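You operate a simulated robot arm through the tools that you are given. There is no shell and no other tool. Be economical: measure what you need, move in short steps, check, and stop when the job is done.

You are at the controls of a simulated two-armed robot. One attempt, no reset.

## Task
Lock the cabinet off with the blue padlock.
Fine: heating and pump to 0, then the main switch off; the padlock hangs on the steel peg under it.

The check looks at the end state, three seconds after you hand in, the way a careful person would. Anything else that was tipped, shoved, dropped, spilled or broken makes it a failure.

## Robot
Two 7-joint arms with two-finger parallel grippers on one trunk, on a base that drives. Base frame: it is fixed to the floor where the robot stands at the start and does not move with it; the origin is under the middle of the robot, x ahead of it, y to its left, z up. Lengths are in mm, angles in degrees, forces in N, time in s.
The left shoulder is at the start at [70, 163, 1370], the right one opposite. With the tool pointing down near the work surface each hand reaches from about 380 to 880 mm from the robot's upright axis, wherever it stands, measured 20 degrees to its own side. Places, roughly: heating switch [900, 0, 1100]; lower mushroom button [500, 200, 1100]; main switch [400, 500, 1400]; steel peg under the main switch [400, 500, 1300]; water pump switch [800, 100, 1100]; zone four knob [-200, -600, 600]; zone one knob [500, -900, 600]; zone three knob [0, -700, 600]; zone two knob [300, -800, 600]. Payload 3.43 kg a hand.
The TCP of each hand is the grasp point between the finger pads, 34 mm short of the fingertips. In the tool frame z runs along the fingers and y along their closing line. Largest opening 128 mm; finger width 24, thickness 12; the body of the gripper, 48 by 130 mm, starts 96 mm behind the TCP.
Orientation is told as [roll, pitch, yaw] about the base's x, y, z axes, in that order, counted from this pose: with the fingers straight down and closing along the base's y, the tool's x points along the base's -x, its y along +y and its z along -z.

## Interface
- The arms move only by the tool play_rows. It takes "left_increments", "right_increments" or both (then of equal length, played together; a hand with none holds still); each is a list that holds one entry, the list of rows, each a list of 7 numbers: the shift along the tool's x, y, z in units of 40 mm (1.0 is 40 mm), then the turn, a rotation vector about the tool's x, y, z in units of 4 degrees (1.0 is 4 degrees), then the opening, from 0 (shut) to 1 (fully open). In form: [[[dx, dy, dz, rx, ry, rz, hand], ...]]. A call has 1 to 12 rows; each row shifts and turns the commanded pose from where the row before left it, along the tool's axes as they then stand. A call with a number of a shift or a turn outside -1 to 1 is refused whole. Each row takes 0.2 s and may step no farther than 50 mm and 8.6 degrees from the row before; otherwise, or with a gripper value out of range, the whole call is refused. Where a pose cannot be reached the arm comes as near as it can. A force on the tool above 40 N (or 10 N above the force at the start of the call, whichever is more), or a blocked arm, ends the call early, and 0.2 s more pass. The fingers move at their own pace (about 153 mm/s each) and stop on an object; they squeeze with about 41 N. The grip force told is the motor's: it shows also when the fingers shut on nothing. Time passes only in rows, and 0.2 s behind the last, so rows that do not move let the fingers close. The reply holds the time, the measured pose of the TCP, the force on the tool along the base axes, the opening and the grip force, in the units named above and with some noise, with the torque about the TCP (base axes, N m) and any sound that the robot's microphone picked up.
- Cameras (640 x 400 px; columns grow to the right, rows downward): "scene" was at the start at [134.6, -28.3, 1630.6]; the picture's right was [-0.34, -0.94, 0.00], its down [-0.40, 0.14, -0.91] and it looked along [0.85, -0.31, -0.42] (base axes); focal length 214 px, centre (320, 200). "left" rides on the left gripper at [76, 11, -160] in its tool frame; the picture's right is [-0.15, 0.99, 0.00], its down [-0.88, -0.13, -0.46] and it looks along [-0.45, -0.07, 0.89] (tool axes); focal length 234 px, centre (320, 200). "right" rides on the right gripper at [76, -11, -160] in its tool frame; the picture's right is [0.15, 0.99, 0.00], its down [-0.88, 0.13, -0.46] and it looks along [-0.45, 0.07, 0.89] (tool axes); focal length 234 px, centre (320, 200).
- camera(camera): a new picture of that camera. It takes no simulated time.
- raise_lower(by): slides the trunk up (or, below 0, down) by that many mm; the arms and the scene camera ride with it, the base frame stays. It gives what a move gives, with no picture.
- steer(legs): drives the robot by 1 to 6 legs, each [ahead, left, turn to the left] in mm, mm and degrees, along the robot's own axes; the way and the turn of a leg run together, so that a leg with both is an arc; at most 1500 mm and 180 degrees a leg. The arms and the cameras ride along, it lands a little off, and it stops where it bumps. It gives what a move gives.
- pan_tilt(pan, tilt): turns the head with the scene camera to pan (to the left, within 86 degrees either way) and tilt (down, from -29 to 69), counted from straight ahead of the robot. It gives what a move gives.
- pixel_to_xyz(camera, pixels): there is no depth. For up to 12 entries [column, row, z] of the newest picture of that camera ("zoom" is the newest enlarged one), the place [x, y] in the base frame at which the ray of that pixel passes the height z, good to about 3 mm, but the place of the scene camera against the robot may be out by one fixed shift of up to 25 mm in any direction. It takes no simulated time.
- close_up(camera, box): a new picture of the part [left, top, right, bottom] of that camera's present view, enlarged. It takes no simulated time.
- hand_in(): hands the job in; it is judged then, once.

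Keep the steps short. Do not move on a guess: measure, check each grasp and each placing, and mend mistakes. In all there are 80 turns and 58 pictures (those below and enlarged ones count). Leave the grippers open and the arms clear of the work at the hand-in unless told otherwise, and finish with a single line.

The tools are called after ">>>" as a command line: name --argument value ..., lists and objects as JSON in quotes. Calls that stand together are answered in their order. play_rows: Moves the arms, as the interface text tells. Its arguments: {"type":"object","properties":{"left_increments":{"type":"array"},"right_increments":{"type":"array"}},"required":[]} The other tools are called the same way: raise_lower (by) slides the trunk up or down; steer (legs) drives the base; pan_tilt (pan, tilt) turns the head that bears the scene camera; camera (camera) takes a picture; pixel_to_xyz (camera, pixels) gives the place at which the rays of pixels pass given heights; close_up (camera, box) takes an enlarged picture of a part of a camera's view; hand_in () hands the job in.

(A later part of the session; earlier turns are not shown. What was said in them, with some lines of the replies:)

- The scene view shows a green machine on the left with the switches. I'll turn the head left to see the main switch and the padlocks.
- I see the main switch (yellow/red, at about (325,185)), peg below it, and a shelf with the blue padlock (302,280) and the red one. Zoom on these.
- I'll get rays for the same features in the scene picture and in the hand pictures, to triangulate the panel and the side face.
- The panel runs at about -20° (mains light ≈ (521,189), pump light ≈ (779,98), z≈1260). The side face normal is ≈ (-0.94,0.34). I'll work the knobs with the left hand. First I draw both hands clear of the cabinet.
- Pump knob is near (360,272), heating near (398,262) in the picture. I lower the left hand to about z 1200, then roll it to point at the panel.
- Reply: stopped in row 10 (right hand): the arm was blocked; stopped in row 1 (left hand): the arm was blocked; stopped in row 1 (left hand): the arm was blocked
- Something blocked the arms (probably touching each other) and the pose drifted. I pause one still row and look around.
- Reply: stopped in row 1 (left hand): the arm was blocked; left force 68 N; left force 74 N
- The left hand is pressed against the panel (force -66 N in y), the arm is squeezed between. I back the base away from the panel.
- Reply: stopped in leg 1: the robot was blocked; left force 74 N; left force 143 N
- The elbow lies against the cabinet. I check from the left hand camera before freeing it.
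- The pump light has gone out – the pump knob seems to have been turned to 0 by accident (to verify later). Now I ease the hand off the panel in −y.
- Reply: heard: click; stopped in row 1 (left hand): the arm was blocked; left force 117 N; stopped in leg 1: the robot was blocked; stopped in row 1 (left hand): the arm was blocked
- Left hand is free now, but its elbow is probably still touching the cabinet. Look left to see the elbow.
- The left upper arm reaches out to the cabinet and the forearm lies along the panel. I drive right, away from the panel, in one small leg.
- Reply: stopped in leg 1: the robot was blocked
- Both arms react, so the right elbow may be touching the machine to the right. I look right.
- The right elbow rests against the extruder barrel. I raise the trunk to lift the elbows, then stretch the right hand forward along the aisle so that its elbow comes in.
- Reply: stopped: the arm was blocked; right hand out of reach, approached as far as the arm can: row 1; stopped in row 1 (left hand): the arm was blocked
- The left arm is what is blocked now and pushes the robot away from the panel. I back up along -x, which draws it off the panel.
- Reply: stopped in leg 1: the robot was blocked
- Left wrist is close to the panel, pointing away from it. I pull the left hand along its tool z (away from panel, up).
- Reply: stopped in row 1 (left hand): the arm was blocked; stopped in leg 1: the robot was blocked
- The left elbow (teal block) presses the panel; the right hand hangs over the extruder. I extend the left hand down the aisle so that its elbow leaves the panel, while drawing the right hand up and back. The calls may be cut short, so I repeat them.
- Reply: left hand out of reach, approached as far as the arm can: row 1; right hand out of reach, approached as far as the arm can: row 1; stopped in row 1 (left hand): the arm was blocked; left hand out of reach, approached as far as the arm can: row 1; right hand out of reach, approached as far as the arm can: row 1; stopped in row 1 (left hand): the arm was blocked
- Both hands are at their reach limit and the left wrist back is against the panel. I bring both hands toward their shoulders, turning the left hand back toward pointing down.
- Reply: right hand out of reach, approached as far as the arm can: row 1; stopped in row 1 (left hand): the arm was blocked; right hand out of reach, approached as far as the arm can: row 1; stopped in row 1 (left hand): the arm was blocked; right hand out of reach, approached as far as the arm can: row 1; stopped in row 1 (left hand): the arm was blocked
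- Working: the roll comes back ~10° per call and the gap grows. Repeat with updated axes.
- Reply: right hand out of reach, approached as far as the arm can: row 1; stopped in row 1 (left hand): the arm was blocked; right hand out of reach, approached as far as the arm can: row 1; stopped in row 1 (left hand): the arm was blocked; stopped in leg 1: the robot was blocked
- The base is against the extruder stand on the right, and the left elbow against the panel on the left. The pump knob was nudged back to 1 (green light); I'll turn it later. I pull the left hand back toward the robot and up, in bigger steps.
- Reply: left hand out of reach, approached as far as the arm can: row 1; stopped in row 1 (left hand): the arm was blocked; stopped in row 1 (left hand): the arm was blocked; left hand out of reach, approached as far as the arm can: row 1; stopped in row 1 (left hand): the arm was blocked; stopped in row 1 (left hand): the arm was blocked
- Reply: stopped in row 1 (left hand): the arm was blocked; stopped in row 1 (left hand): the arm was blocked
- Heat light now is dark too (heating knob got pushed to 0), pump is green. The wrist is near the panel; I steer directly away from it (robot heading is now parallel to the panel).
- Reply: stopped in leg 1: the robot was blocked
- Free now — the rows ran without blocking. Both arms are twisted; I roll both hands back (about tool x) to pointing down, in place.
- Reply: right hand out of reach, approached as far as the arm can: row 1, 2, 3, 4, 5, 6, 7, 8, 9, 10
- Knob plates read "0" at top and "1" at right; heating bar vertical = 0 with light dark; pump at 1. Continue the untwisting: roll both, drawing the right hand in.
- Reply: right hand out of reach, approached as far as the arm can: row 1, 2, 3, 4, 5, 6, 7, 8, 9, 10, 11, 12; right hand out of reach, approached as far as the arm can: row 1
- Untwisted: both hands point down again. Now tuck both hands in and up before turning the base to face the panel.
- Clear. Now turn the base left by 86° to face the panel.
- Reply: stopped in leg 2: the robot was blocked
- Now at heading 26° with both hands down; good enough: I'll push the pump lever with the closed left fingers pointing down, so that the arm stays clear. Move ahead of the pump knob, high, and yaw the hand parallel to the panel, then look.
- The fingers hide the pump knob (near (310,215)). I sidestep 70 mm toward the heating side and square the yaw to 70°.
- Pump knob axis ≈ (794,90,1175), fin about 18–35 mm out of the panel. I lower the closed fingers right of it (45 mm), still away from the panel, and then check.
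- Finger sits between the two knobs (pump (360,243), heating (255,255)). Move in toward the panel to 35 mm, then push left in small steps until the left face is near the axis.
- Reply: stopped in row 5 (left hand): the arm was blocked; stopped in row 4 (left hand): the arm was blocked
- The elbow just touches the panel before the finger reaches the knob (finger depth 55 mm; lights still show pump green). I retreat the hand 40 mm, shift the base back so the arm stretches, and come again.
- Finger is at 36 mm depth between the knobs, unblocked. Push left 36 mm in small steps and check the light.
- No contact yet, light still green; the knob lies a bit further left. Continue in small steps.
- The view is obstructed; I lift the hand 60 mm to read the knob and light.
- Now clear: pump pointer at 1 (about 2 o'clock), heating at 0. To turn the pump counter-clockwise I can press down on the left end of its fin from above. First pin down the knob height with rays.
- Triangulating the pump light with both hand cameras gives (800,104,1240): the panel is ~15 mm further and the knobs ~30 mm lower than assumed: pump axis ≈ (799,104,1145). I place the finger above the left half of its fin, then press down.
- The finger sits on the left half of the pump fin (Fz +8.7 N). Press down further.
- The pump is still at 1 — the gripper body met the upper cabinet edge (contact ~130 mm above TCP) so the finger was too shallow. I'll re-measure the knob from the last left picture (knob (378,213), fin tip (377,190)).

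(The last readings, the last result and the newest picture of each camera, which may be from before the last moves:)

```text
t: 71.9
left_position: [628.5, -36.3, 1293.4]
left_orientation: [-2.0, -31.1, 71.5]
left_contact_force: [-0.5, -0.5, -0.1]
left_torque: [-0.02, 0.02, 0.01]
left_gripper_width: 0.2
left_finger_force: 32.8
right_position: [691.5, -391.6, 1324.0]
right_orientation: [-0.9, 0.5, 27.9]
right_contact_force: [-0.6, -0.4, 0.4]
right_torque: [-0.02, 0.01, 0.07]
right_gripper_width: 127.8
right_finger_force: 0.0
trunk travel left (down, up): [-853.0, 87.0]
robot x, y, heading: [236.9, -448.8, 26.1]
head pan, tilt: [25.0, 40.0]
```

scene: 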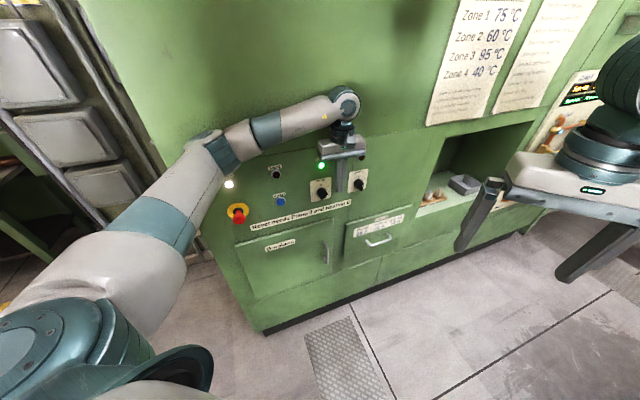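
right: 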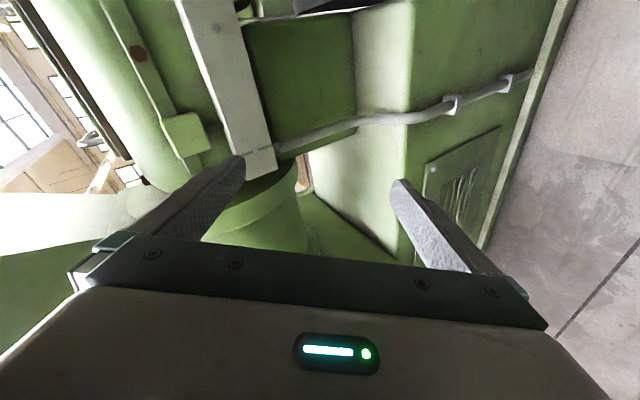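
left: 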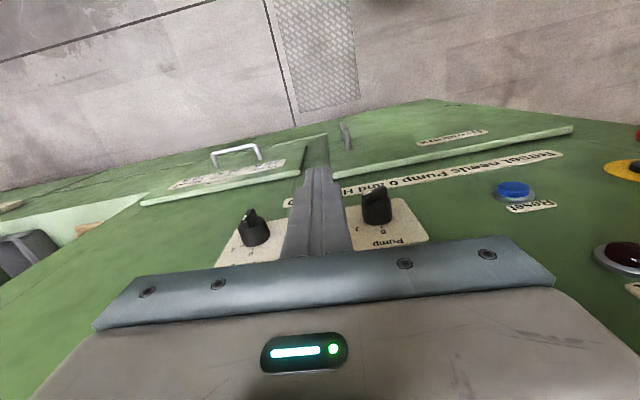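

Refined pump axis: (803,103,1134), 11 mm lower. The hand is now tilted 31° so that the fingertip leads toward the panel. Move the tip to above the left half of the fin.

>>> play_rows --left_increments '[[[0, -0.89, 0, 0, 0, 0, 0], [0, -0.89, 0, 0, 0, 0, 0], [0, -0.88, 0, 0, 0, 0, 0], [-0.33, 0, 0.83, 0, 0, 0, 0], [-0.33, 0, 0.83, 0, 0, 0, 0], [-0.33, 0, 0.83, 0, 0, 0, 0], [-0.33, 0, 0.83, 0, 0, 0, 0], [-0.33, 0, 0.83, 0, 0, 0, 0], [0, 0, 0, 0, 0, 0, 0]]]'

```text
t: 73.9
left_position: [779.7, 62.7, 1187.6]
left_orientation: [-1.9, -31.1, 71.5]
left_contact_force: [0.2, -0.2, 0.6]
left_torque: [-0.01, 0.06, 0.02]
left_gripper_width: 0.0
left_finger_force: 32.9
right_position: [692.0, -392.7, 1324.2]
right_orientation: [-0.8, 0.4, 28.0]
right_contact_force: [-0.5, -0.9, -0.1]
right_torque: [-0.01, -0.01, -0.01]
right_gripper_width: 128.2
right_finger_force: 0.0
trunk travel left (down, up): [-853.0, 87.0]
robot x, y, heading: [231.7, -448.7, 26.4]
head pan, tilt: [25.0, 40.0]
```

Contact-free and in place; shift 6 mm left and press down 42 mm, then retreat.

>>> play_rows --left_increments '[[[0, 0.15, 0, 0, 0, 0, 0], [0.077, 0, 0.129, 0, 0, 0, 0], [0.077, 0, 0.129, 0, 0, 0, 0], [0.077, 0, 0.129, 0, 0, 0, 0], [0.077, 0, 0.129, 0, 0, 0, 0], [0.077, 0, 0.129, 0, 0, 0, 0], [0.077, 0, 0.129, 0, 0, 0, 0], [0.077, 0, 0.129, 0, 0, 0, 0], [0, 0, 0, 0, 0, 0, 0]]]'

>>> close_up --camera "scene" --box '[300, 130, 390, 190]'

```text
t: 75.9
left_position: [774.1, 64.7, 1145.8]
left_orientation: [-1.9, -31.2, 71.6]
left_contact_force: [0.1, 0.2, 0.3]
left_torque: [0.02, 0.0, 0.01]
left_gripper_width: 0.1
left_finger_force: 32.6
right_position: [690.7, -391.7, 1323.7]
right_orientation: [-0.8, 0.5, 27.9]
right_contact_force: [0.4, 0.3, 0.3]
right_torque: [0.02, -0.04, 0.0]
right_gripper_width: 127.9
right_finger_force: 0.0
trunk travel left (down, up): [-853.0, 87.0]
robot x, y, heading: [227.4, -447.7, 26.1]
head pan, tilt: [25.0, 40.0]
```

```text
6.67 times, centred on (345, 160) of scene
```

zoom: 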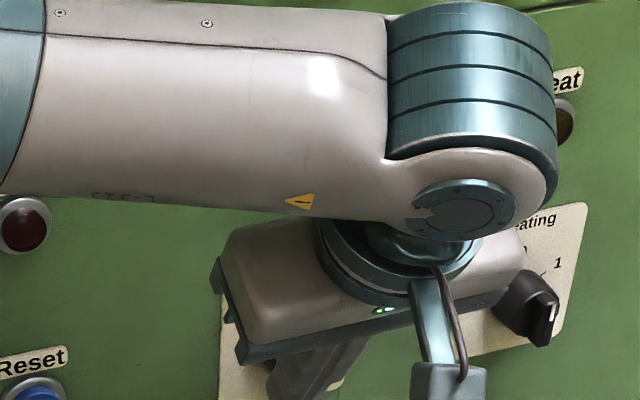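

No force at the end – the fin may have turned. Retreat straight out (not up), step aside left, and look once.

>>> play_rows --left_increments '[[[0.857, 0, -0.515, 0, 0, 0, 0], [0.857, 0, -0.515, 0, 0, 0, 0], [0.857, 0, -0.515, 0, 0, 0, 0], [0, 1, 0, 0, 0, 0, 0], [0, 1, 0, 0, 0, 0, 0], [0, 1, 0, 0, 0, 0, 0], [0, 1, 0, 0, 0, 0, 0], [0, 0, 0, 0, 0, 0, 0]]]'

>>> close_up --camera "scene" --box '[310, 130, 400, 190]'

```text
t: 77.7
left_position: [586.4, 4.3, 1142.8]
left_orientation: [-2.0, -31.2, 71.5]
left_contact_force: [-0.2, -0.2, -0.6]
left_torque: [-0.02, 0.0, 0.02]
left_gripper_width: 0.0
left_finger_force: 33.3
right_position: [693.0, -393.4, 1324.2]
right_orientation: [-0.9, 0.4, 27.8]
right_contact_force: [-0.3, -0.6, 0.2]
right_torque: [0.01, 0.02, 0.0]
right_gripper_width: 128.1
right_finger_force: 0.1
trunk travel left (down, up): [-853.0, 87.0]
robot x, y, heading: [231.6, -449.8, 26.1]
head pan, tilt: [25.0, 40.0]
```

```text
6.67 times, centred on (355, 160) of scene
```

zoom: 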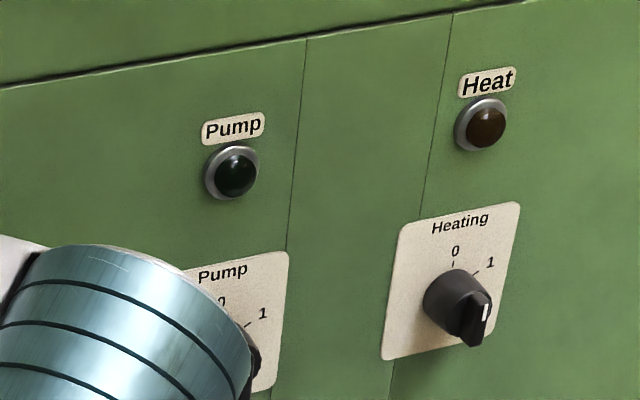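

Both lights are out: pump 0 and heating 0. Now to the main switch. I untilt and raise the left hand, away from the panel, before driving back.

>>> play_rows --left_increments '[[[0.5, 0, 0, 0, 1, 0, 0.5], [0.5, 0, 0, 0, 1, 0, 1], [0.5, 0, 0, 0, 1, 0, 1], [0.5, 0, 0, 0, 1, 0, 1], [0.5, 0, 0, 0, 1, 0, 1], [0.5, 0, 0, 0, 1, 0, 1], [0.5, 0, 0, 0, 1, 0, 1], [0.5, 0, 0, 0, 0.75, 0, 1]]]'

>>> play_rows --left_increments '[[[0, 0, -0.8, 0, 0, 1, 1], [0, 0, -0.8, 0, 0, 1, 1], [0, 0, -0.8, 0, 0, 1, 1], [0, 0, -0.8, 0, 0, 1, 1], [0, 0, -0.8, 0, 0, 1, 1], [0, 0, -0.8, 0, 0, 1, 1], [0, 0, -0.8, 0, 0, 1, 1], [0, 0, -0.8, 0, 0, 1, 1], [0, 0, -0.8, 0, 0, 1, 1], [0, 0, -0.8, 0, 0, 1, 1], [0, 0, -0.8, 0, 0, 1, 1]]]'

```text
t: 79.5
left_position: [535.7, -138.8, 1094.6]
left_orientation: [-1.7, 0.0, 70.5]
left_contact_force: [-0.9, -0.8, 0.1]
left_torque: [0.03, 0.0, 0.02]
left_gripper_width: 127.9
left_finger_force: 0.0
right_position: [691.7, -393.0, 1324.1]
right_orientation: [-0.9, 0.4, 27.9]
right_contact_force: [0.3, -0.6, -0.3]
right_torque: [0.01, -0.02, 0.03]
right_gripper_width: 127.8
right_finger_force: 0.1
trunk travel left (down, up): [-853.0, 87.0]
robot x, y, heading: [230.2, -449.5, 26.0]
head pan, tilt: [25.0, 40.0]
```

```text
t: 81.9
left_position: [525.9, -135.9, 1446.2]
left_orientation: [-1.1, -1.2, 26.5]
left_contact_force: [-0.5, 0.0, -0.2]
left_torque: [0.02, -0.03, -0.01]
left_gripper_width: 127.6
left_finger_force: 0.0
right_position: [691.4, -393.3, 1324.3]
right_orientation: [-0.8, 0.4, 27.9]
right_contact_force: [0.0, -0.4, 1.5]
right_torque: [-0.02, 0.03, 0.0]
right_gripper_width: 128.0
right_finger_force: 0.1
trunk travel left (down, up): [-853.0, 87.0]
robot x, y, heading: [233.5, -446.9, 26.3]
head pan, tilt: [25.0, 40.0]
```

Both hands are tucked. Turn to heading −18° (facing the switch side) and drive back-left to about (−150, 275) in legs.

>>> steer --legs '[[0, 0, -44.5]]'

>>> steer --legs '[[-100, 200, 0]]'

>>> steer --legs '[[-490, 366, 0]]'

>>> pan_tilt --pan 10 --tilt 20

```text
t: 84.3
left_position: [661.7, -421.9, 1444.5]
left_orientation: [-1.2, -1.2, -16.7]
left_contact_force: [0.6, -0.5, 0.2]
left_torque: [0.03, 0.0, -0.03]
left_gripper_width: 127.9
left_finger_force: 0.2
right_position: [607.1, -721.7, 1323.5]
right_orientation: [-0.8, 0.5, -15.2]
right_contact_force: [-0.1, -0.2, 0.3]
right_torque: [0.01, -0.01, 0.02]
right_gripper_width: 127.8
right_finger_force: 0.0
trunk travel left (down, up): [-853.0, 87.0]
robot x, y, heading: [231.6, -449.2, -16.9]
head pan, tilt: [25.0, 40.0]
```

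```text
t: 86.0
left_position: [623.6, -215.2, 1444.5]
left_orientation: [-0.6, -1.0, -17.0]
left_contact_force: [-0.3, 0.4, -0.2]
left_torque: [-0.01, -0.01, 0.02]
left_gripper_width: 127.8
left_finger_force: 0.0
right_position: [568.1, -514.1, 1322.2]
right_orientation: [-0.2, 0.7, -15.3]
right_contact_force: [0.3, 0.5, -0.6]
right_torque: [0.01, 0.02, 0.01]
right_gripper_width: 128.1
right_finger_force: 0.1
trunk travel left (down, up): [-853.0, 87.0]
robot x, y, heading: [197.9, -227.5, -17.2]
head pan, tilt: [25.0, 40.0]
```

```text
t: 87.3
left_position: [593.8, -203.4, 1442.2]
left_orientation: [0.0, -0.4, -21.7]
left_contact_force: [0.2, -0.4, -0.1]
left_torque: [0.01, -0.02, -0.01]
left_gripper_width: 128.1
left_finger_force: 0.1
right_position: [523.7, -490.8, 1322.4]
right_orientation: [-0.3, 0.6, -18.9]
right_contact_force: [-0.3, 0.6, 0.6]
right_torque: [-0.03, -0.04, -0.02]
right_gripper_width: 127.9
right_finger_force: 0.1
trunk travel left (down, up): [-853.0, 87.0]
robot x, y, heading: [168.6, -179.8, -20.7]
head pan, tilt: [25.0, 40.0]
stopped in leg 1: the robot was blocked; the commanded pose is now the measured one
```

```text
t: 88.1
left_position: [595.3, -205.5, 1442.9]
left_orientation: [0.0, -0.3, -21.1]
left_contact_force: [0.1, 0.0, -0.7]
left_torque: [0.01, 0.0, 0.0]
left_gripper_width: 127.9
left_finger_force: 0.1
right_position: [527.3, -490.4, 1319.8]
right_orientation: [0.0, 0.7, -18.7]
right_contact_force: [0.1, 0.8, -0.2]
right_torque: [0.01, 0.02, 0.0]
right_gripper_width: 128.0
right_finger_force: 0.1
trunk travel left (down, up): [-853.0, 87.0]
robot x, y, heading: [174.5, -183.1, -20.2]
head pan, tilt: [10.0, 20.0]
```

The left elbow met the cabinet corner. Go straight back first, then left.

>>> steer --legs '[[-60, -40, 0], [-330, 0, 2]]'

>>> steer --legs '[[0, 350, 0]]'

>>> camera --camera "scene"

```text
t: 90.9
left_position: [218.9, -72.8, 1441.4]
left_orientation: [-1.0, -0.6, -18.9]
left_contact_force: [-0.5, -0.3, -0.5]
left_torque: [-0.01, 0.03, -0.03]
left_gripper_width: 127.9
left_finger_force: 0.0
right_position: [157.6, -367.6, 1323.0]
right_orientation: [-0.9, 0.6, -16.7]
right_contact_force: [0.3, -0.4, 0.4]
right_torque: [-0.01, 0.04, 0.0]
right_gripper_width: 128.0
right_finger_force: 0.0
trunk travel left (down, up): [-853.0, 87.0]
robot x, y, heading: [-213.3, -83.3, -18.4]
head pan, tilt: [10.0, 20.0]
```

```text
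t: 93.4
left_position: [326.3, 277.8, 1443.0]
left_orientation: [-1.0, -0.6, -18.1]
left_contact_force: [0.2, 0.7, -0.1]
left_torque: [-0.01, 0.0, 0.01]
left_gripper_width: 128.1
left_finger_force: 0.1
right_position: [268.2, -18.3, 1326.1]
right_orientation: [-0.9, 0.5, -16.1]
right_contact_force: [1.2, 0.4, 0.7]
right_torque: [0.01, 0.02, 0.01]
right_gripper_width: 127.9
right_finger_force: 0.1
trunk travel left (down, up): [-853.0, 87.0]
robot x, y, heading: [-97.3, 253.9, -17.8]
head pan, tilt: [10.0, 20.0]
stopped in leg 1: the robot was blocked; the commanded pose is now the measured one
```

```text
7 pictures are left
```

scene: 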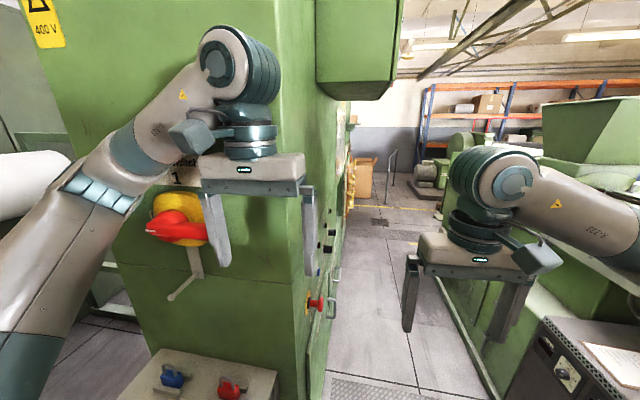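

Stopped at (−97,254). The handle looks horizontal now. I zoom on switch and peg.

>>> close_up --camera "scene" --box '[120, 150, 300, 400]'

>>> pixel_to_xyz --camera "scene" --pixels '[[169, 299, 1300], [169, 299, 1340], [190, 275, 1300], [190, 275, 1340], [172, 376, 1000], [172, 376, 1080], [230, 390, 1000], [230, 390, 1080], [175, 215, 1400], [175, 215, 1450]]'

```text
1.60 times, centred on (210, 275) of scene
```

zoom: 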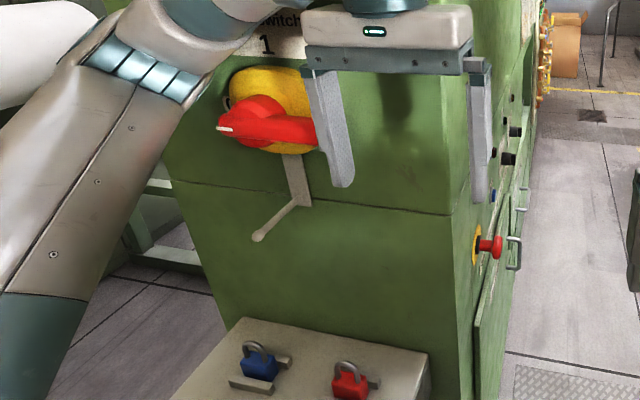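

```text
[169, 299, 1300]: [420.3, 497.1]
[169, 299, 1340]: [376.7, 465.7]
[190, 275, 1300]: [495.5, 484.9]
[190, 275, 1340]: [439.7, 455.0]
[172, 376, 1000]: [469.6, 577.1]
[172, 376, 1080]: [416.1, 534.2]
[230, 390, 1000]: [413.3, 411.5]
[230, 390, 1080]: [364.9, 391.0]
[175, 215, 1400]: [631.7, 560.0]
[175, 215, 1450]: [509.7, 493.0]
```

The pointer tab (white) is now at the left (9 o'clock), "1" is at the top: my arm apparently moved the handle. I check the mains lamp with the right hand camera: move right hand 160 mm forward over the aisle and look.

>>> play_rows --right_increments '[[[-1, 0, 0, 0, 0, 0, 1], [-1, 0, 0, 0, 0, 0, 1], [-1, 0, 0, 0, 0, 0, 1], [-1, 0, 0, 0, 0, 0, 1], [0, 0, 0, 0, 0, 0, 1]]]'

>>> camera --camera "right"

```text
t: 94.6
left_position: [325.7, 277.1, 1442.4]
left_orientation: [-1.1, -0.7, -18.2]
left_contact_force: [-0.7, -0.1, 0.2]
left_torque: [-0.01, 0.02, 0.02]
left_gripper_width: 127.9
left_finger_force: 0.1
right_position: [424.6, -62.1, 1325.9]
right_orientation: [-1.0, 0.3, -16.1]
right_contact_force: [0.1, 0.3, -0.1]
right_torque: [0.0, 0.0, -0.01]
right_gripper_width: 128.1
right_finger_force: 0.0
trunk travel left (down, up): [-853.0, 87.0]
robot x, y, heading: [-96.2, 259.2, -17.7]
head pan, tilt: [10.0, 20.0]
```

```text
5 pictures are left
```

right: 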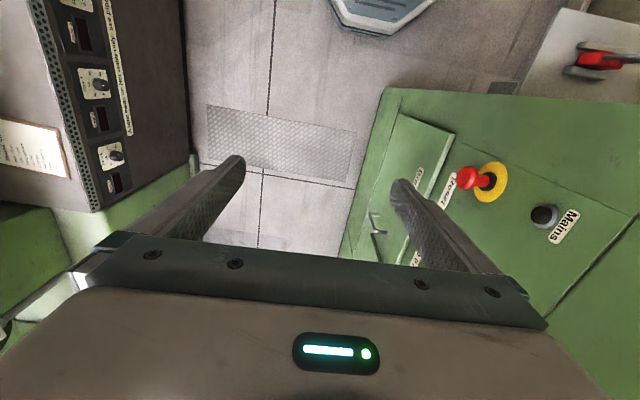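

The mains lamp is dark: main switch is off, after pump and heating were at 0. Now the padlock. Back the base off 200 mm, then left 120 mm, so the left hand gets room to point at the side face.

>>> steer --legs '[[-200, 0, 0]]'

>>> steer --legs '[[0, 120, 0]]'

>>> play_rows --left_increments '[[[0, 0, 0, 0, -1, 0, 1], [0, 0, 0, 0, -1, 0, 1], [0, 0, 0, 0, -1, 0, 1], [0, 0, 0, 0, -1, 0, 1], [0, 0, 0, 0, -1, 0, 1], [0, 0, 0, 0, -1, 0, 1], [0, 0, 0, 0, -1, 0, 1], [0, 0, 0, 0, -1, 0, 1], [0, 0, 0, 0, -1, 0, 1]]]'

```text
t: 96.2
left_position: [137.6, 334.4, 1439.7]
left_orientation: [-1.0, -0.1, -18.2]
left_contact_force: [-0.4, 0.3, -0.3]
left_torque: [0.07, 0.03, -0.02]
left_gripper_width: 128.2
left_finger_force: 0.0
right_position: [235.2, -5.0, 1321.0]
right_orientation: [-0.8, 0.7, -16.1]
right_contact_force: [0.8, -0.8, 0.0]
right_torque: [0.03, 0.05, 0.05]
right_gripper_width: 128.0
right_finger_force: 0.0
trunk travel left (down, up): [-853.0, 87.0]
robot x, y, heading: [-293.1, 319.2, -17.8]
head pan, tilt: [10.0, 20.0]
```

```text
t: 97.4
left_position: [170.6, 447.0, 1440.9]
left_orientation: [-0.9, -0.4, -18.3]
left_contact_force: [0.2, -0.9, -0.4]
left_torque: [0.08, 0.01, 0.0]
left_gripper_width: 128.0
left_finger_force: 0.0
right_position: [269.9, 108.3, 1322.5]
right_orientation: [-0.7, 0.7, -16.3]
right_contact_force: [0.3, -0.4, -0.4]
right_torque: [0.04, 0.0, 0.03]
right_gripper_width: 128.1
right_finger_force: 0.1
trunk travel left (down, up): [-853.0, 87.0]
robot x, y, heading: [-260.5, 431.9, -17.7]
head pan, tilt: [10.0, 20.0]
```

```text
t: 99.4
left_position: [169.6, 450.3, 1441.4]
left_orientation: [-1.2, -36.5, -17.6]
left_contact_force: [-0.7, 0.0, 1.0]
left_torque: [-0.03, 0.03, -0.01]
left_gripper_width: 128.0
left_finger_force: 0.0
right_position: [269.7, 110.5, 1322.7]
right_orientation: [-0.9, 0.5, -16.3]
right_contact_force: [-0.1, 0.5, -0.1]
right_torque: [0.0, 0.01, 0.01]
right_gripper_width: 128.1
right_finger_force: 0.1
trunk travel left (down, up): [-853.0, 87.0]
robot x, y, heading: [-257.4, 432.9, -17.9]
head pan, tilt: [10.0, 20.0]
```

All free. Finish pitching to −70°, then move to the pre-grasp point in front of the blue padlock (est. (424,536,~1050)) and look.

>>> play_rows --left_increments '[[[0, 0, 0, 0, -1, 0, 1], [0, 0, 0, 0, -1, 0, 1], [0, 0, 0, 0, -1, 0, 1], [0, 0, 0, 0, -1, 0, 1], [0, 0, 0, 0, -1, 0, 1], [0, 0, 0, 0, -1, 0, 1], [0, 0, 0, 0, -1, 0, 1], [0, 0, 0, 0, -1, 0, 1], [0, 0, 0, 0, -0.4, 0.2, 1]]]'

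>>> play_rows --left_increments '[[[0.8, 0.407, 0.57, 0, 0, 0, 1], [0.8, 0.407, 0.57, 0, 0, 0, 1], [0.8, 0.407, 0.57, 0, 0, 0, 1], [0.8, 0.407, 0.57, 0, 0, 0, 1], [0.8, 0.407, 0.57, 0, 0, 0, 1], [0.8, 0.407, 0.57, 0, 0, 0, 1], [0.8, 0.407, 0.57, 0, 0, 0, 1], [0.8, 0.407, 0.57, 0, 0, 0, 1], [0.8, 0.407, 0.3, 0, 0, 0, 1], [0, 0, 0, 0, 0, 0, 1]]]'

>>> camera --camera "left"

```text
t: 101.4
left_position: [213.7, 397.5, 1523.1]
left_orientation: [-0.4, -70.0, -18.2]
left_contact_force: [-0.3, 0.1, -0.7]
left_torque: [-0.03, 0.01, -0.02]
left_gripper_width: 127.9
left_finger_force: 0.1
left hand out of reach, approached as far as the arm can: row 2, 3, 4, 5, 6, 7, 8, 9
right_position: [268.9, 110.0, 1323.1]
right_orientation: [-0.9, 0.7, -16.3]
right_contact_force: [-0.5, 0.9, -0.7]
right_torque: [0.02, -0.03, -0.01]
right_gripper_width: 127.8
right_finger_force: 0.0
trunk travel left (down, up): [-853.0, 87.0]
robot x, y, heading: [-255.5, 434.8, -18.3]
head pan, tilt: [10.0, 20.0]
```

```text
t: 103.6
left_position: [386.6, 442.2, 1271.8]
left_orientation: [-0.4, -70.0, -18.0]
left_contact_force: [-0.4, 0.1, 0.7]
left_torque: [0.05, 0.02, -0.02]
left_gripper_width: 127.9
left_finger_force: 0.0
left hand out of reach, approached as far as the arm can: row 1, 2, 3, 4, 5, 9
right_position: [268.5, 110.6, 1324.0]
right_orientation: [-0.9, 0.6, -16.3]
right_contact_force: [0.4, 0.7, 0.2]
right_torque: [-0.01, -0.02, 0.0]
right_gripper_width: 128.1
right_finger_force: 0.1
trunk travel left (down, up): [-853.0, 87.0]
robot x, y, heading: [-255.8, 433.6, -18.3]
head pan, tilt: [10.0, 20.0]
```

```text
4 pictures are left
```

left: 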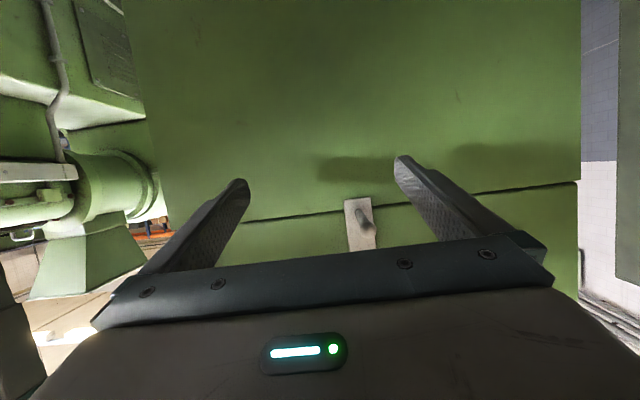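

The arm couldn't reach in the early rows, so the hand ended near the peg (peg visible at (365,215) between the fingers), no contact. I use this picture to measure the peg, then back off straight.

>>> pixel_to_xyz --camera "left" --pixels '[[368, 227, 1290], [368, 227, 1310], [368, 227, 1330], [358, 203, 1300], [358, 203, 1320], [345, 200, 1300], [345, 200, 1320], [375, 248, 1320], [375, 248, 1340], [300, 217, 1300], [300, 217, 1340]]'

>>> play_rows --left_increments '[[[0, 0, -1, 0, 0, 0, 1], [0, 0, -1, 0, 0, 0, 1], [0, 0, -1, 0, 0, 0, 1], [0, 0, 0, 0, 0, 0, 1]]]'

```text
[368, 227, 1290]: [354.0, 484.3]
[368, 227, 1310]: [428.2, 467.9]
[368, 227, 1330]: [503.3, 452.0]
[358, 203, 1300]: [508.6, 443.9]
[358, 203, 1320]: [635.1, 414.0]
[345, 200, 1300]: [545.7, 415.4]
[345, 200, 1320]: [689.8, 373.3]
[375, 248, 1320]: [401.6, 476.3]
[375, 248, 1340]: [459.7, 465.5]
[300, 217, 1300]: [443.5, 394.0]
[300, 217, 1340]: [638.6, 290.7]
```

```text
t: 104.6
left_position: [377.0, 436.2, 1304.9]
left_orientation: [-0.5, -69.9, -18.2]
left_contact_force: [-0.5, -0.3, -0.4]
left_torque: [0.0, 0.01, -0.02]
left_gripper_width: 127.7
left_finger_force: 0.0
left hand out of reach, approached as far as the arm can: row 1, 2, 3
right_position: [268.7, 110.2, 1322.8]
right_orientation: [-0.9, 0.6, -16.3]
right_contact_force: [0.1, 0.0, 0.6]
right_torque: [0.04, 0.01, -0.02]
right_gripper_width: 128.4
right_finger_force: 0.0
trunk travel left (down, up): [-853.0, 87.0]
robot x, y, heading: [-254.6, 433.2, -18.0]
head pan, tilt: [10.0, 20.0]
```

The hand cannot come closer to the body in this pose (needs ~600 mm). So I back the base 150 mm instead, which draws the hand straight out from the peg.

>>> steer --legs '[[-150, 0, 0]]'

>>> play_rows --left_increments '[[[0.9, 0, 0.3, 0, 0, 0, 1], [0.9, 0, 0.3, 0, 0, 0, 1], [0.9, 0.3, 0.3, 0, 0, 0, 1], [0.9, 0.3, 0.3, 0, 0, 0, 1]]]'

```text
t: 106.0
left_position: [239.4, 479.2, 1302.8]
left_orientation: [-0.6, -70.0, -18.2]
left_contact_force: [0.2, 0.5, -0.1]
left_torque: [-0.01, 0.02, -0.02]
left_gripper_width: 128.1
left_finger_force: 0.0
right_position: [129.8, 154.6, 1321.8]
right_orientation: [-0.8, 0.8, -16.4]
right_contact_force: [0.5, -0.1, 0.3]
right_torque: [0.04, 0.04, 0.0]
right_gripper_width: 128.0
right_finger_force: 0.1
trunk travel left (down, up): [-853.0, 87.0]
robot x, y, heading: [-399.0, 481.5, -18.2]
head pan, tilt: [10.0, 20.0]
```

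```text
t: 107.0
left_position: [232.8, 475.5, 1256.6]
left_orientation: [0.4, -69.6, -18.6]
left_contact_force: [0.3, 0.2, 1.1]
left_torque: [0.02, 0.01, 0.05]
left_gripper_width: 128.2
left_finger_force: 0.0
left hand out of reach, approached as far as the arm can: row 2, 3, 4
right_position: [127.2, 151.0, 1322.8]
right_orientation: [-0.8, 0.6, -16.5]
right_contact_force: [-0.4, -1.0, -0.2]
right_torque: [0.07, 0.01, -0.02]
right_gripper_width: 128.1
right_finger_force: 0.1
trunk travel left (down, up): [-853.0, 87.0]
robot x, y, heading: [-392.5, 481.8, -18.2]
head pan, tilt: [10.0, 20.0]
```

Downward is out of reach for this posture, so I lower the trunk 195 mm instead (hand to z≈1062), clear of the shelf (235 mm from the face).

>>> raise_lower --by -195

>>> steer --legs '[[0, 75, 0]]'

>>> camera --camera "left"

```text
t: 109.1
left_position: [232.7, 478.1, 1061.3]
left_orientation: [-0.1, -69.7, -18.4]
left_contact_force: [0.8, 0.4, -0.2]
left_torque: [0.02, 0.01, 0.01]
left_gripper_width: 128.2
left_finger_force: 0.0
right_position: [126.8, 155.2, 1128.1]
right_orientation: [-0.9, 0.6, -16.4]
right_contact_force: [0.0, 0.2, 0.0]
right_torque: [0.0, 0.04, -0.02]
right_gripper_width: 127.6
right_finger_force: 0.1
trunk travel left (down, up): [-658.0, 282.0]
robot x, y, heading: [-395.3, 482.7, -18.0]
head pan, tilt: [10.0, 20.0]
```

```text
t: 110.2
left_position: [255.7, 547.6, 1061.5]
left_orientation: [0.0, -69.6, -18.4]
left_contact_force: [0.6, 0.5, 0.4]
left_torque: [0.04, 0.0, 0.01]
left_gripper_width: 127.9
left_finger_force: 0.1
right_position: [151.0, 224.2, 1126.3]
right_orientation: [-0.9, 0.6, -16.6]
right_contact_force: [-0.3, 0.1, 0.3]
right_torque: [-0.02, -0.01, -0.01]
right_gripper_width: 128.1
right_finger_force: 0.0
trunk travel left (down, up): [-658.0, 282.0]
robot x, y, heading: [-369.8, 546.9, -18.2]
head pan, tilt: [10.0, 20.0]
```

```text
3 pictures are left
```

left: 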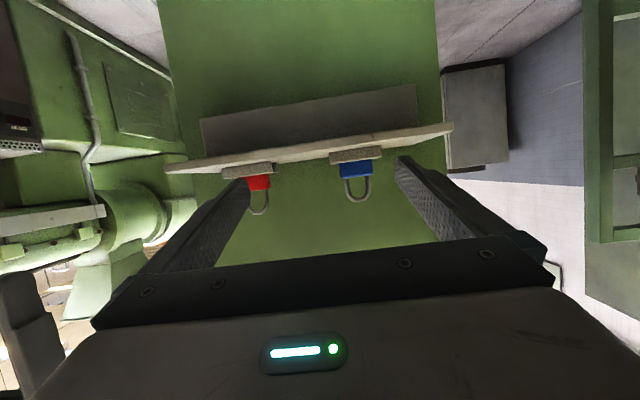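

Clear view: blue body (341–375, 161–178), shackle to row 200, rail rows 148–162. I get rays for those.

>>> pixel_to_xyz --camera "left" --pixels '[[358, 170, 1060], [358, 170, 1070], [358, 170, 1080], [341, 178, 1080], [375, 178, 1080], [341, 178, 1090], [375, 178, 1090], [357, 202, 1110], [357, 202, 1130], [357, 161, 1060], [357, 161, 1070], [357, 149, 1055]]'

```text
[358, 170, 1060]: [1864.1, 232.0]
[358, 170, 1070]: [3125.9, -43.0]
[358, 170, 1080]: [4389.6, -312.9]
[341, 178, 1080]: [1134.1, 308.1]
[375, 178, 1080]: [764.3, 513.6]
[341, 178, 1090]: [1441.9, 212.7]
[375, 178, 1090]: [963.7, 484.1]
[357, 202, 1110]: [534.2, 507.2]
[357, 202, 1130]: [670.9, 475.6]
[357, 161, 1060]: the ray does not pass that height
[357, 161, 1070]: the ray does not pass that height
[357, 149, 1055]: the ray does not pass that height
```

Body spans z≈1040–1060 above the rails (rail top ≈1038), 47 mm wide, at t=+48 mm to the left of the hand. Shift left and go in to 24 mm short of the lock centre at z 1062.

>>> play_rows --left_increments '[[[0, 0.6, 0, 0, 0, 0, 1], [0, 0.6, 0, 0, 0, 0, 1], [-0.303, 0, 0.814, 0, 0, 0, 1], [-0.303, 0, 0.814, 0, 0, 0, 1], [-0.303, 0, 0.814, 0, 0, 0, 1], [-0.303, 0, 0.814, 0, 0, 0, 1], [0, 0, 0, 0, 0, 0, 1]]]'

```text
t: 111.8
left_position: [403.4, 545.5, 1067.6]
left_orientation: [-0.1, -69.6, -18.3]
left_contact_force: [-0.1, 0.1, 0.7]
left_torque: [0.05, 0.0, 0.02]
left_gripper_width: 128.0
left_finger_force: 0.1
left hand out of reach, approached as far as the arm can: row 1, 2
right_position: [150.3, 225.0, 1127.4]
right_orientation: [-1.0, 0.6, -16.5]
right_contact_force: [-0.4, 1.1, 0.5]
right_torque: [-0.05, -0.01, -0.01]
right_gripper_width: 127.9
right_finger_force: 0.0
trunk travel left (down, up): [-658.0, 282.0]
robot x, y, heading: [-369.1, 551.8, -18.1]
head pan, tilt: [10.0, 20.0]
```

At n≈96, t≈70, z 1068: trim 5 mm down, 3 mm left, and close.

>>> play_rows --left_increments '[[[0.12, 0.08, 0.04, 0, 0, 0, 1], [0, 0, 0, 0, 0, 0, 0.6], [0, 0, 0, 0, 0, 0, 0.2], [0, 0, 0, 0, 0, 0, 0], [0, 0, 0, 0, 0, 0, 0]]]'

```text
t: 113.0
left_position: [404.8, 547.5, 1062.8]
left_orientation: [0.0, -69.7, -18.4]
left_contact_force: [0.3, -0.7, 1.9]
left_torque: [0.06, -0.12, 0.02]
left_gripper_width: 45.1
left_finger_force: 41.0
right_position: [149.5, 224.0, 1127.8]
right_orientation: [-0.9, 0.6, -16.5]
right_contact_force: [-0.2, -0.3, 0.0]
right_torque: [0.01, 0.02, -0.01]
right_gripper_width: 128.0
right_finger_force: 0.0
trunk travel left (down, up): [-658.0, 282.0]
robot x, y, heading: [-375.3, 548.7, -18.0]
head pan, tilt: [10.0, 20.0]
```

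Width 45 mm with 41 N: the body is held. Lift straight up 70 mm with the trunk.

>>> raise_lower --by 70

```text
t: 114.0
left_position: [404.3, 547.7, 1134.4]
left_orientation: [0.0, -69.5, -18.4]
left_contact_force: [0.3, 0.4, -1.6]
left_torque: [0.02, 0.03, -0.02]
left_gripper_width: 45.3
left_finger_force: 41.0
right_position: [151.5, 223.7, 1196.4]
right_orientation: [-1.0, 0.6, -16.5]
right_contact_force: [0.7, 0.0, 0.4]
right_torque: [0.01, -0.05, -0.02]
right_gripper_width: 127.9
right_finger_force: 0.1
trunk travel left (down, up): [-728.0, 212.0]
robot x, y, heading: [-375.2, 547.8, -17.9]
head pan, tilt: [10.0, 20.0]
```

Held. Back out 55 mm, raise the trunk 154 mm to bring the shackle window level with the peg (z≈1300), then shift 71 mm right.

>>> play_rows --left_increments '[[[0.24, 0, -0.645, 0, 0, 0, 0], [0.24, 0, -0.645, 0, 0, 0, 0], [0, 0, 0, 0, 0, 0, 0]]]'

>>> raise_lower --by 154

>>> play_rows --left_increments '[[[0, -0.6, 0, 0, 0, 0, 0], [0, -0.6, 0, 0, 0, 0, 0], [0, -0.58, 0, 0, 0, 0, 0], [0, 0, 0, 0, 0, 0, 0]]]'

>>> camera --camera "left"

```text
t: 114.8
left_position: [351.3, 565.3, 1133.0]
left_orientation: [0.0, -69.5, -18.4]
left_contact_force: [0.0, -0.1, -1.7]
left_torque: [0.0, 0.03, 0.03]
left_gripper_width: 45.2
left_finger_force: 41.0
right_position: [152.1, 223.5, 1197.9]
right_orientation: [-0.9, 0.7, -16.5]
right_contact_force: [-0.2, 0.5, 0.1]
right_torque: [-0.02, -0.04, -0.03]
right_gripper_width: 128.2
right_finger_force: 0.0
trunk travel left (down, up): [-728.0, 212.0]
robot x, y, heading: [-374.2, 546.6, -18.5]
head pan, tilt: [10.0, 20.0]
```

```text
t: 116.6
left_position: [351.9, 565.1, 1286.0]
left_orientation: [0.0, -69.5, -18.3]
left_contact_force: [0.0, 0.4, -0.3]
left_torque: [0.01, 0.04, 0.04]
left_gripper_width: 45.1
left_finger_force: 41.1
right_position: [151.1, 225.1, 1351.4]
right_orientation: [-0.9, 0.6, -16.6]
right_contact_force: [-0.5, 0.7, 0.0]
right_torque: [-0.01, 0.03, 0.01]
right_gripper_width: 127.9
right_finger_force: 0.1
trunk travel left (down, up): [-882.0, 58.0]
robot x, y, heading: [-374.9, 550.0, -18.0]
head pan, tilt: [10.0, 20.0]
```

```text
t: 117.6
left_position: [327.5, 497.8, 1286.7]
left_orientation: [-0.1, -69.6, -18.3]
left_contact_force: [-0.3, 0.9, -1.4]
left_torque: [0.02, 0.04, 0.03]
left_gripper_width: 45.2
left_finger_force: 41.2
right_position: [151.4, 223.9, 1351.1]
right_orientation: [-0.9, 0.6, -16.3]
right_contact_force: [-0.1, 0.3, 0.4]
right_torque: [-0.03, -0.01, 0.0]
right_gripper_width: 128.1
right_finger_force: 0.1
trunk travel left (down, up): [-882.0, 58.0]
robot x, y, heading: [-372.1, 551.5, -18.1]
head pan, tilt: [10.0, 20.0]
```

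```text
2 pictures are left
```

left: 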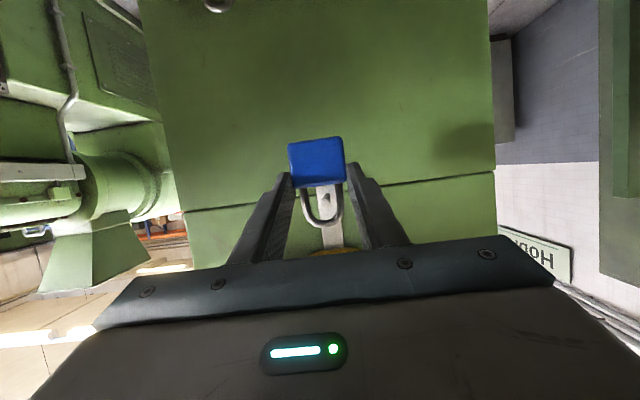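

Through the shackle (window cols 305–342, rows 190–220) the peg's plate is seen; the computed peg position (326,197) lies inside the window. Shift 3 mm left and go in 95 mm in small rows; a force would stop it.

>>> play_rows --left_increments '[[[0, 0.08, 0, 0, 0, 0, 0], [-0.207, 0, 0.556, 0, 0, 0, 0], [-0.207, 0, 0.556, 0, 0, 0, 0], [-0.207, 0, 0.556, 0, 0, 0, 0], [0, 0, 0, 0, 0, 0, 0]]]'

```text
t: 118.8
left_position: [396.1, 477.7, 1287.8]
left_orientation: [0.0, -69.5, -18.3]
left_contact_force: [-0.2, -1.0, -0.7]
left_torque: [0.03, 0.03, 0.01]
left_gripper_width: 45.3
left_finger_force: 41.3
right_position: [150.9, 225.1, 1352.5]
right_orientation: [-0.9, 0.6, -16.5]
right_contact_force: [-0.8, 0.9, -0.4]
right_torque: [0.02, 0.03, 0.01]
right_gripper_width: 128.1
right_finger_force: 0.1
trunk travel left (down, up): [-882.0, 58.0]
robot x, y, heading: [-374.1, 551.9, -18.0]
head pan, tilt: [10.0, 20.0]
```

No contact; lock is at n≈59, past the peg tip (77). In another 22 mm, then one close-up to confirm threading.

>>> play_rows --left_increments '[[[-0.207, 0, 0.556, 0, 0, 0, 0], [0, 0, 0, 0, 0, 0, 0]]]'

>>> close_up --camera "left" --box '[250, 110, 410, 260]'

```text
t: 119.4
left_position: [418.6, 471.5, 1287.4]
left_orientation: [-0.2, -69.5, -18.4]
left_contact_force: [0.0, -0.4, -1.3]
left_torque: [0.01, 0.02, 0.03]
left_gripper_width: 45.2
left_finger_force: 40.8
right_position: [151.7, 225.2, 1352.3]
right_orientation: [-0.9, 0.5, -16.4]
right_contact_force: [-0.3, -0.1, -0.4]
right_torque: [-0.01, 0.01, 0.0]
right_gripper_width: 128.0
right_finger_force: 0.1
trunk travel left (down, up): [-882.0, 58.0]
robot x, y, heading: [-377.1, 551.5, -17.8]
head pan, tilt: [10.0, 20.0]
```

```text
2.67 times, centred on (330, 185) of left
```

zoom: 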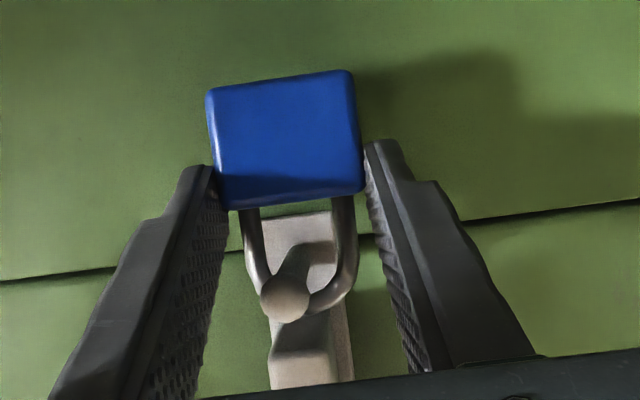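

The peg passes through the shackle (tip in front of it, rising outward). Lower gently to let the shackle rest on the peg.

>>> play_rows --left_increments '[[[0.094, 0, 0.035, 0, 0, 0, 0], [0.094, 0, 0.035, 0, 0, 0, 0], [0.094, 0, 0.035, 0, 0, 0, 0], [0, 0, 0, 0, 0, 0, 0]]]'

```text
t: 120.4
left_position: [414.6, 470.2, 1281.8]
left_orientation: [-0.3, -70.0, -18.3]
left_contact_force: [3.8, -3.1, 30.1]
left_torque: [-0.21, -0.55, -0.01]
left_gripper_width: 45.4
left_finger_force: 41.3
right_position: [147.4, 223.5, 1352.5]
right_orientation: [-0.9, 0.4, -16.6]
right_contact_force: [0.3, -0.4, -0.1]
right_torque: [0.04, 0.01, -0.01]
right_gripper_width: 128.0
right_finger_force: 0.1
trunk travel left (down, up): [-882.0, 58.0]
robot x, y, heading: [-375.6, 549.6, -18.1]
head pan, tilt: [10.0, 20.0]
```

The shackle bears on the peg (30 N). Relieve ~6 mm, open slowly, and let it hang.

>>> play_rows --left_increments '[[[-0.13, 0, -0.05, 0, 0, 0, 0], [0, 0, 0, 0, 0, 0, 0], [0, 0, 0, 0, 0, 0, 0.38], [0, 0, 0, 0, 0, 0, 0.42], [0, 0, 0, 0, 0, 0, 0.6], [0, 0, 0, 0, 0, 0, 0.8], [0, 0, 0, 0, 0, 0, 0.8]]]'

>>> play_rows --left_increments '[[[0.15, 0, -0.4, 0, 0, 0, 0.8], [0.2, 0, -0.55, 0, 0, 0, 0.8], [0.2, 0, -0.55, 0, 0, 0, 0.8], [0.2, 0, -0.55, 0, 0, 0, 0.8], [0, 0, 0, 0, 0, 0, 1]]]'

>>> steer --legs '[[-150, 0, 0]]'

```text
t: 122.0
left_position: [417.7, 471.6, 1281.3]
left_orientation: [0.0, -69.5, -18.4]
left_contact_force: [0.2, 0.3, -0.9]
left_torque: [0.01, -0.02, -0.01]
left_gripper_width: 102.3
left_finger_force: 0.0
right_position: [151.0, 224.6, 1351.9]
right_orientation: [-0.9, 0.6, -16.4]
right_contact_force: [0.7, -0.4, 0.4]
right_torque: [0.0, -0.07, 0.0]
right_gripper_width: 127.9
right_finger_force: 0.1
trunk travel left (down, up): [-882.0, 58.0]
robot x, y, heading: [-374.0, 550.4, -18.0]
head pan, tilt: [10.0, 20.0]
```

```text
t: 123.2
left_position: [335.9, 497.7, 1279.8]
left_orientation: [0.0, -69.5, -18.4]
left_contact_force: [0.9, -0.7, 0.0]
left_torque: [-0.02, 0.04, 0.0]
left_gripper_width: 127.9
left_finger_force: 0.0
right_position: [150.8, 223.5, 1351.5]
right_orientation: [-0.9, 0.6, -16.5]
right_contact_force: [-0.4, 0.8, 0.8]
right_torque: [-0.01, 0.02, 0.02]
right_gripper_width: 127.9
right_finger_force: 0.0
trunk travel left (down, up): [-882.0, 58.0]
robot x, y, heading: [-380.1, 552.3, -18.4]
head pan, tilt: [10.0, 20.0]
```

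```text
t: 124.6
left_position: [199.3, 541.1, 1277.9]
left_orientation: [-0.1, -69.4, -18.5]
left_contact_force: [0.4, 0.5, 0.8]
left_torque: [0.02, 0.03, 0.04]
left_gripper_width: 127.9
left_finger_force: 0.0
right_position: [13.0, 267.6, 1349.9]
right_orientation: [-0.9, 0.7, -16.7]
right_contact_force: [1.5, 0.5, 0.3]
right_torque: [-0.01, 0.03, 0.02]
right_gripper_width: 127.9
right_finger_force: 0.0
trunk travel left (down, up): [-882.0, 58.0]
robot x, y, heading: [-515.1, 595.3, -18.5]
head pan, tilt: [10.0, 20.0]
```

Hand is out and open. Last picture: check that the lock hangs.

>>> close_up --camera "left" --box '[220, 100, 420, 260]'

```text
2.50 times, centred on (320, 180) of left
```

zoom: 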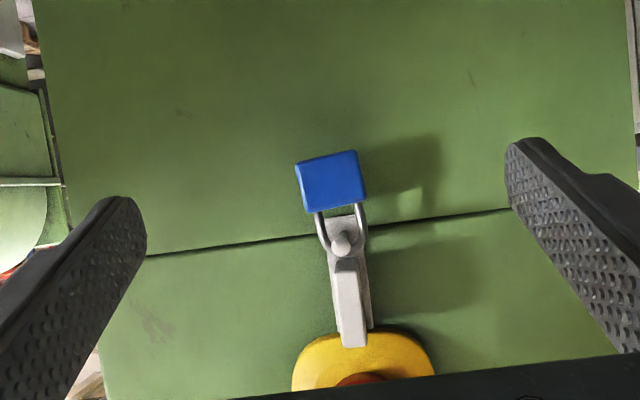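

The blue padlock hangs on the peg, the handle stands clear of it, and both grippers are open and away from the work. Handing in.

>>> hand_in

```text
The job is handed in.
```

The cabinet is locked off: pump and heating are at 0, the main switch is off (mains lamp dark) and the blue padlock hangs on the peg, but my left arm pressed hard on the panel on the way, both elbows brushed the machines, and it was my arm, not a deliberate turn, that moved the heating knob and the main switch.
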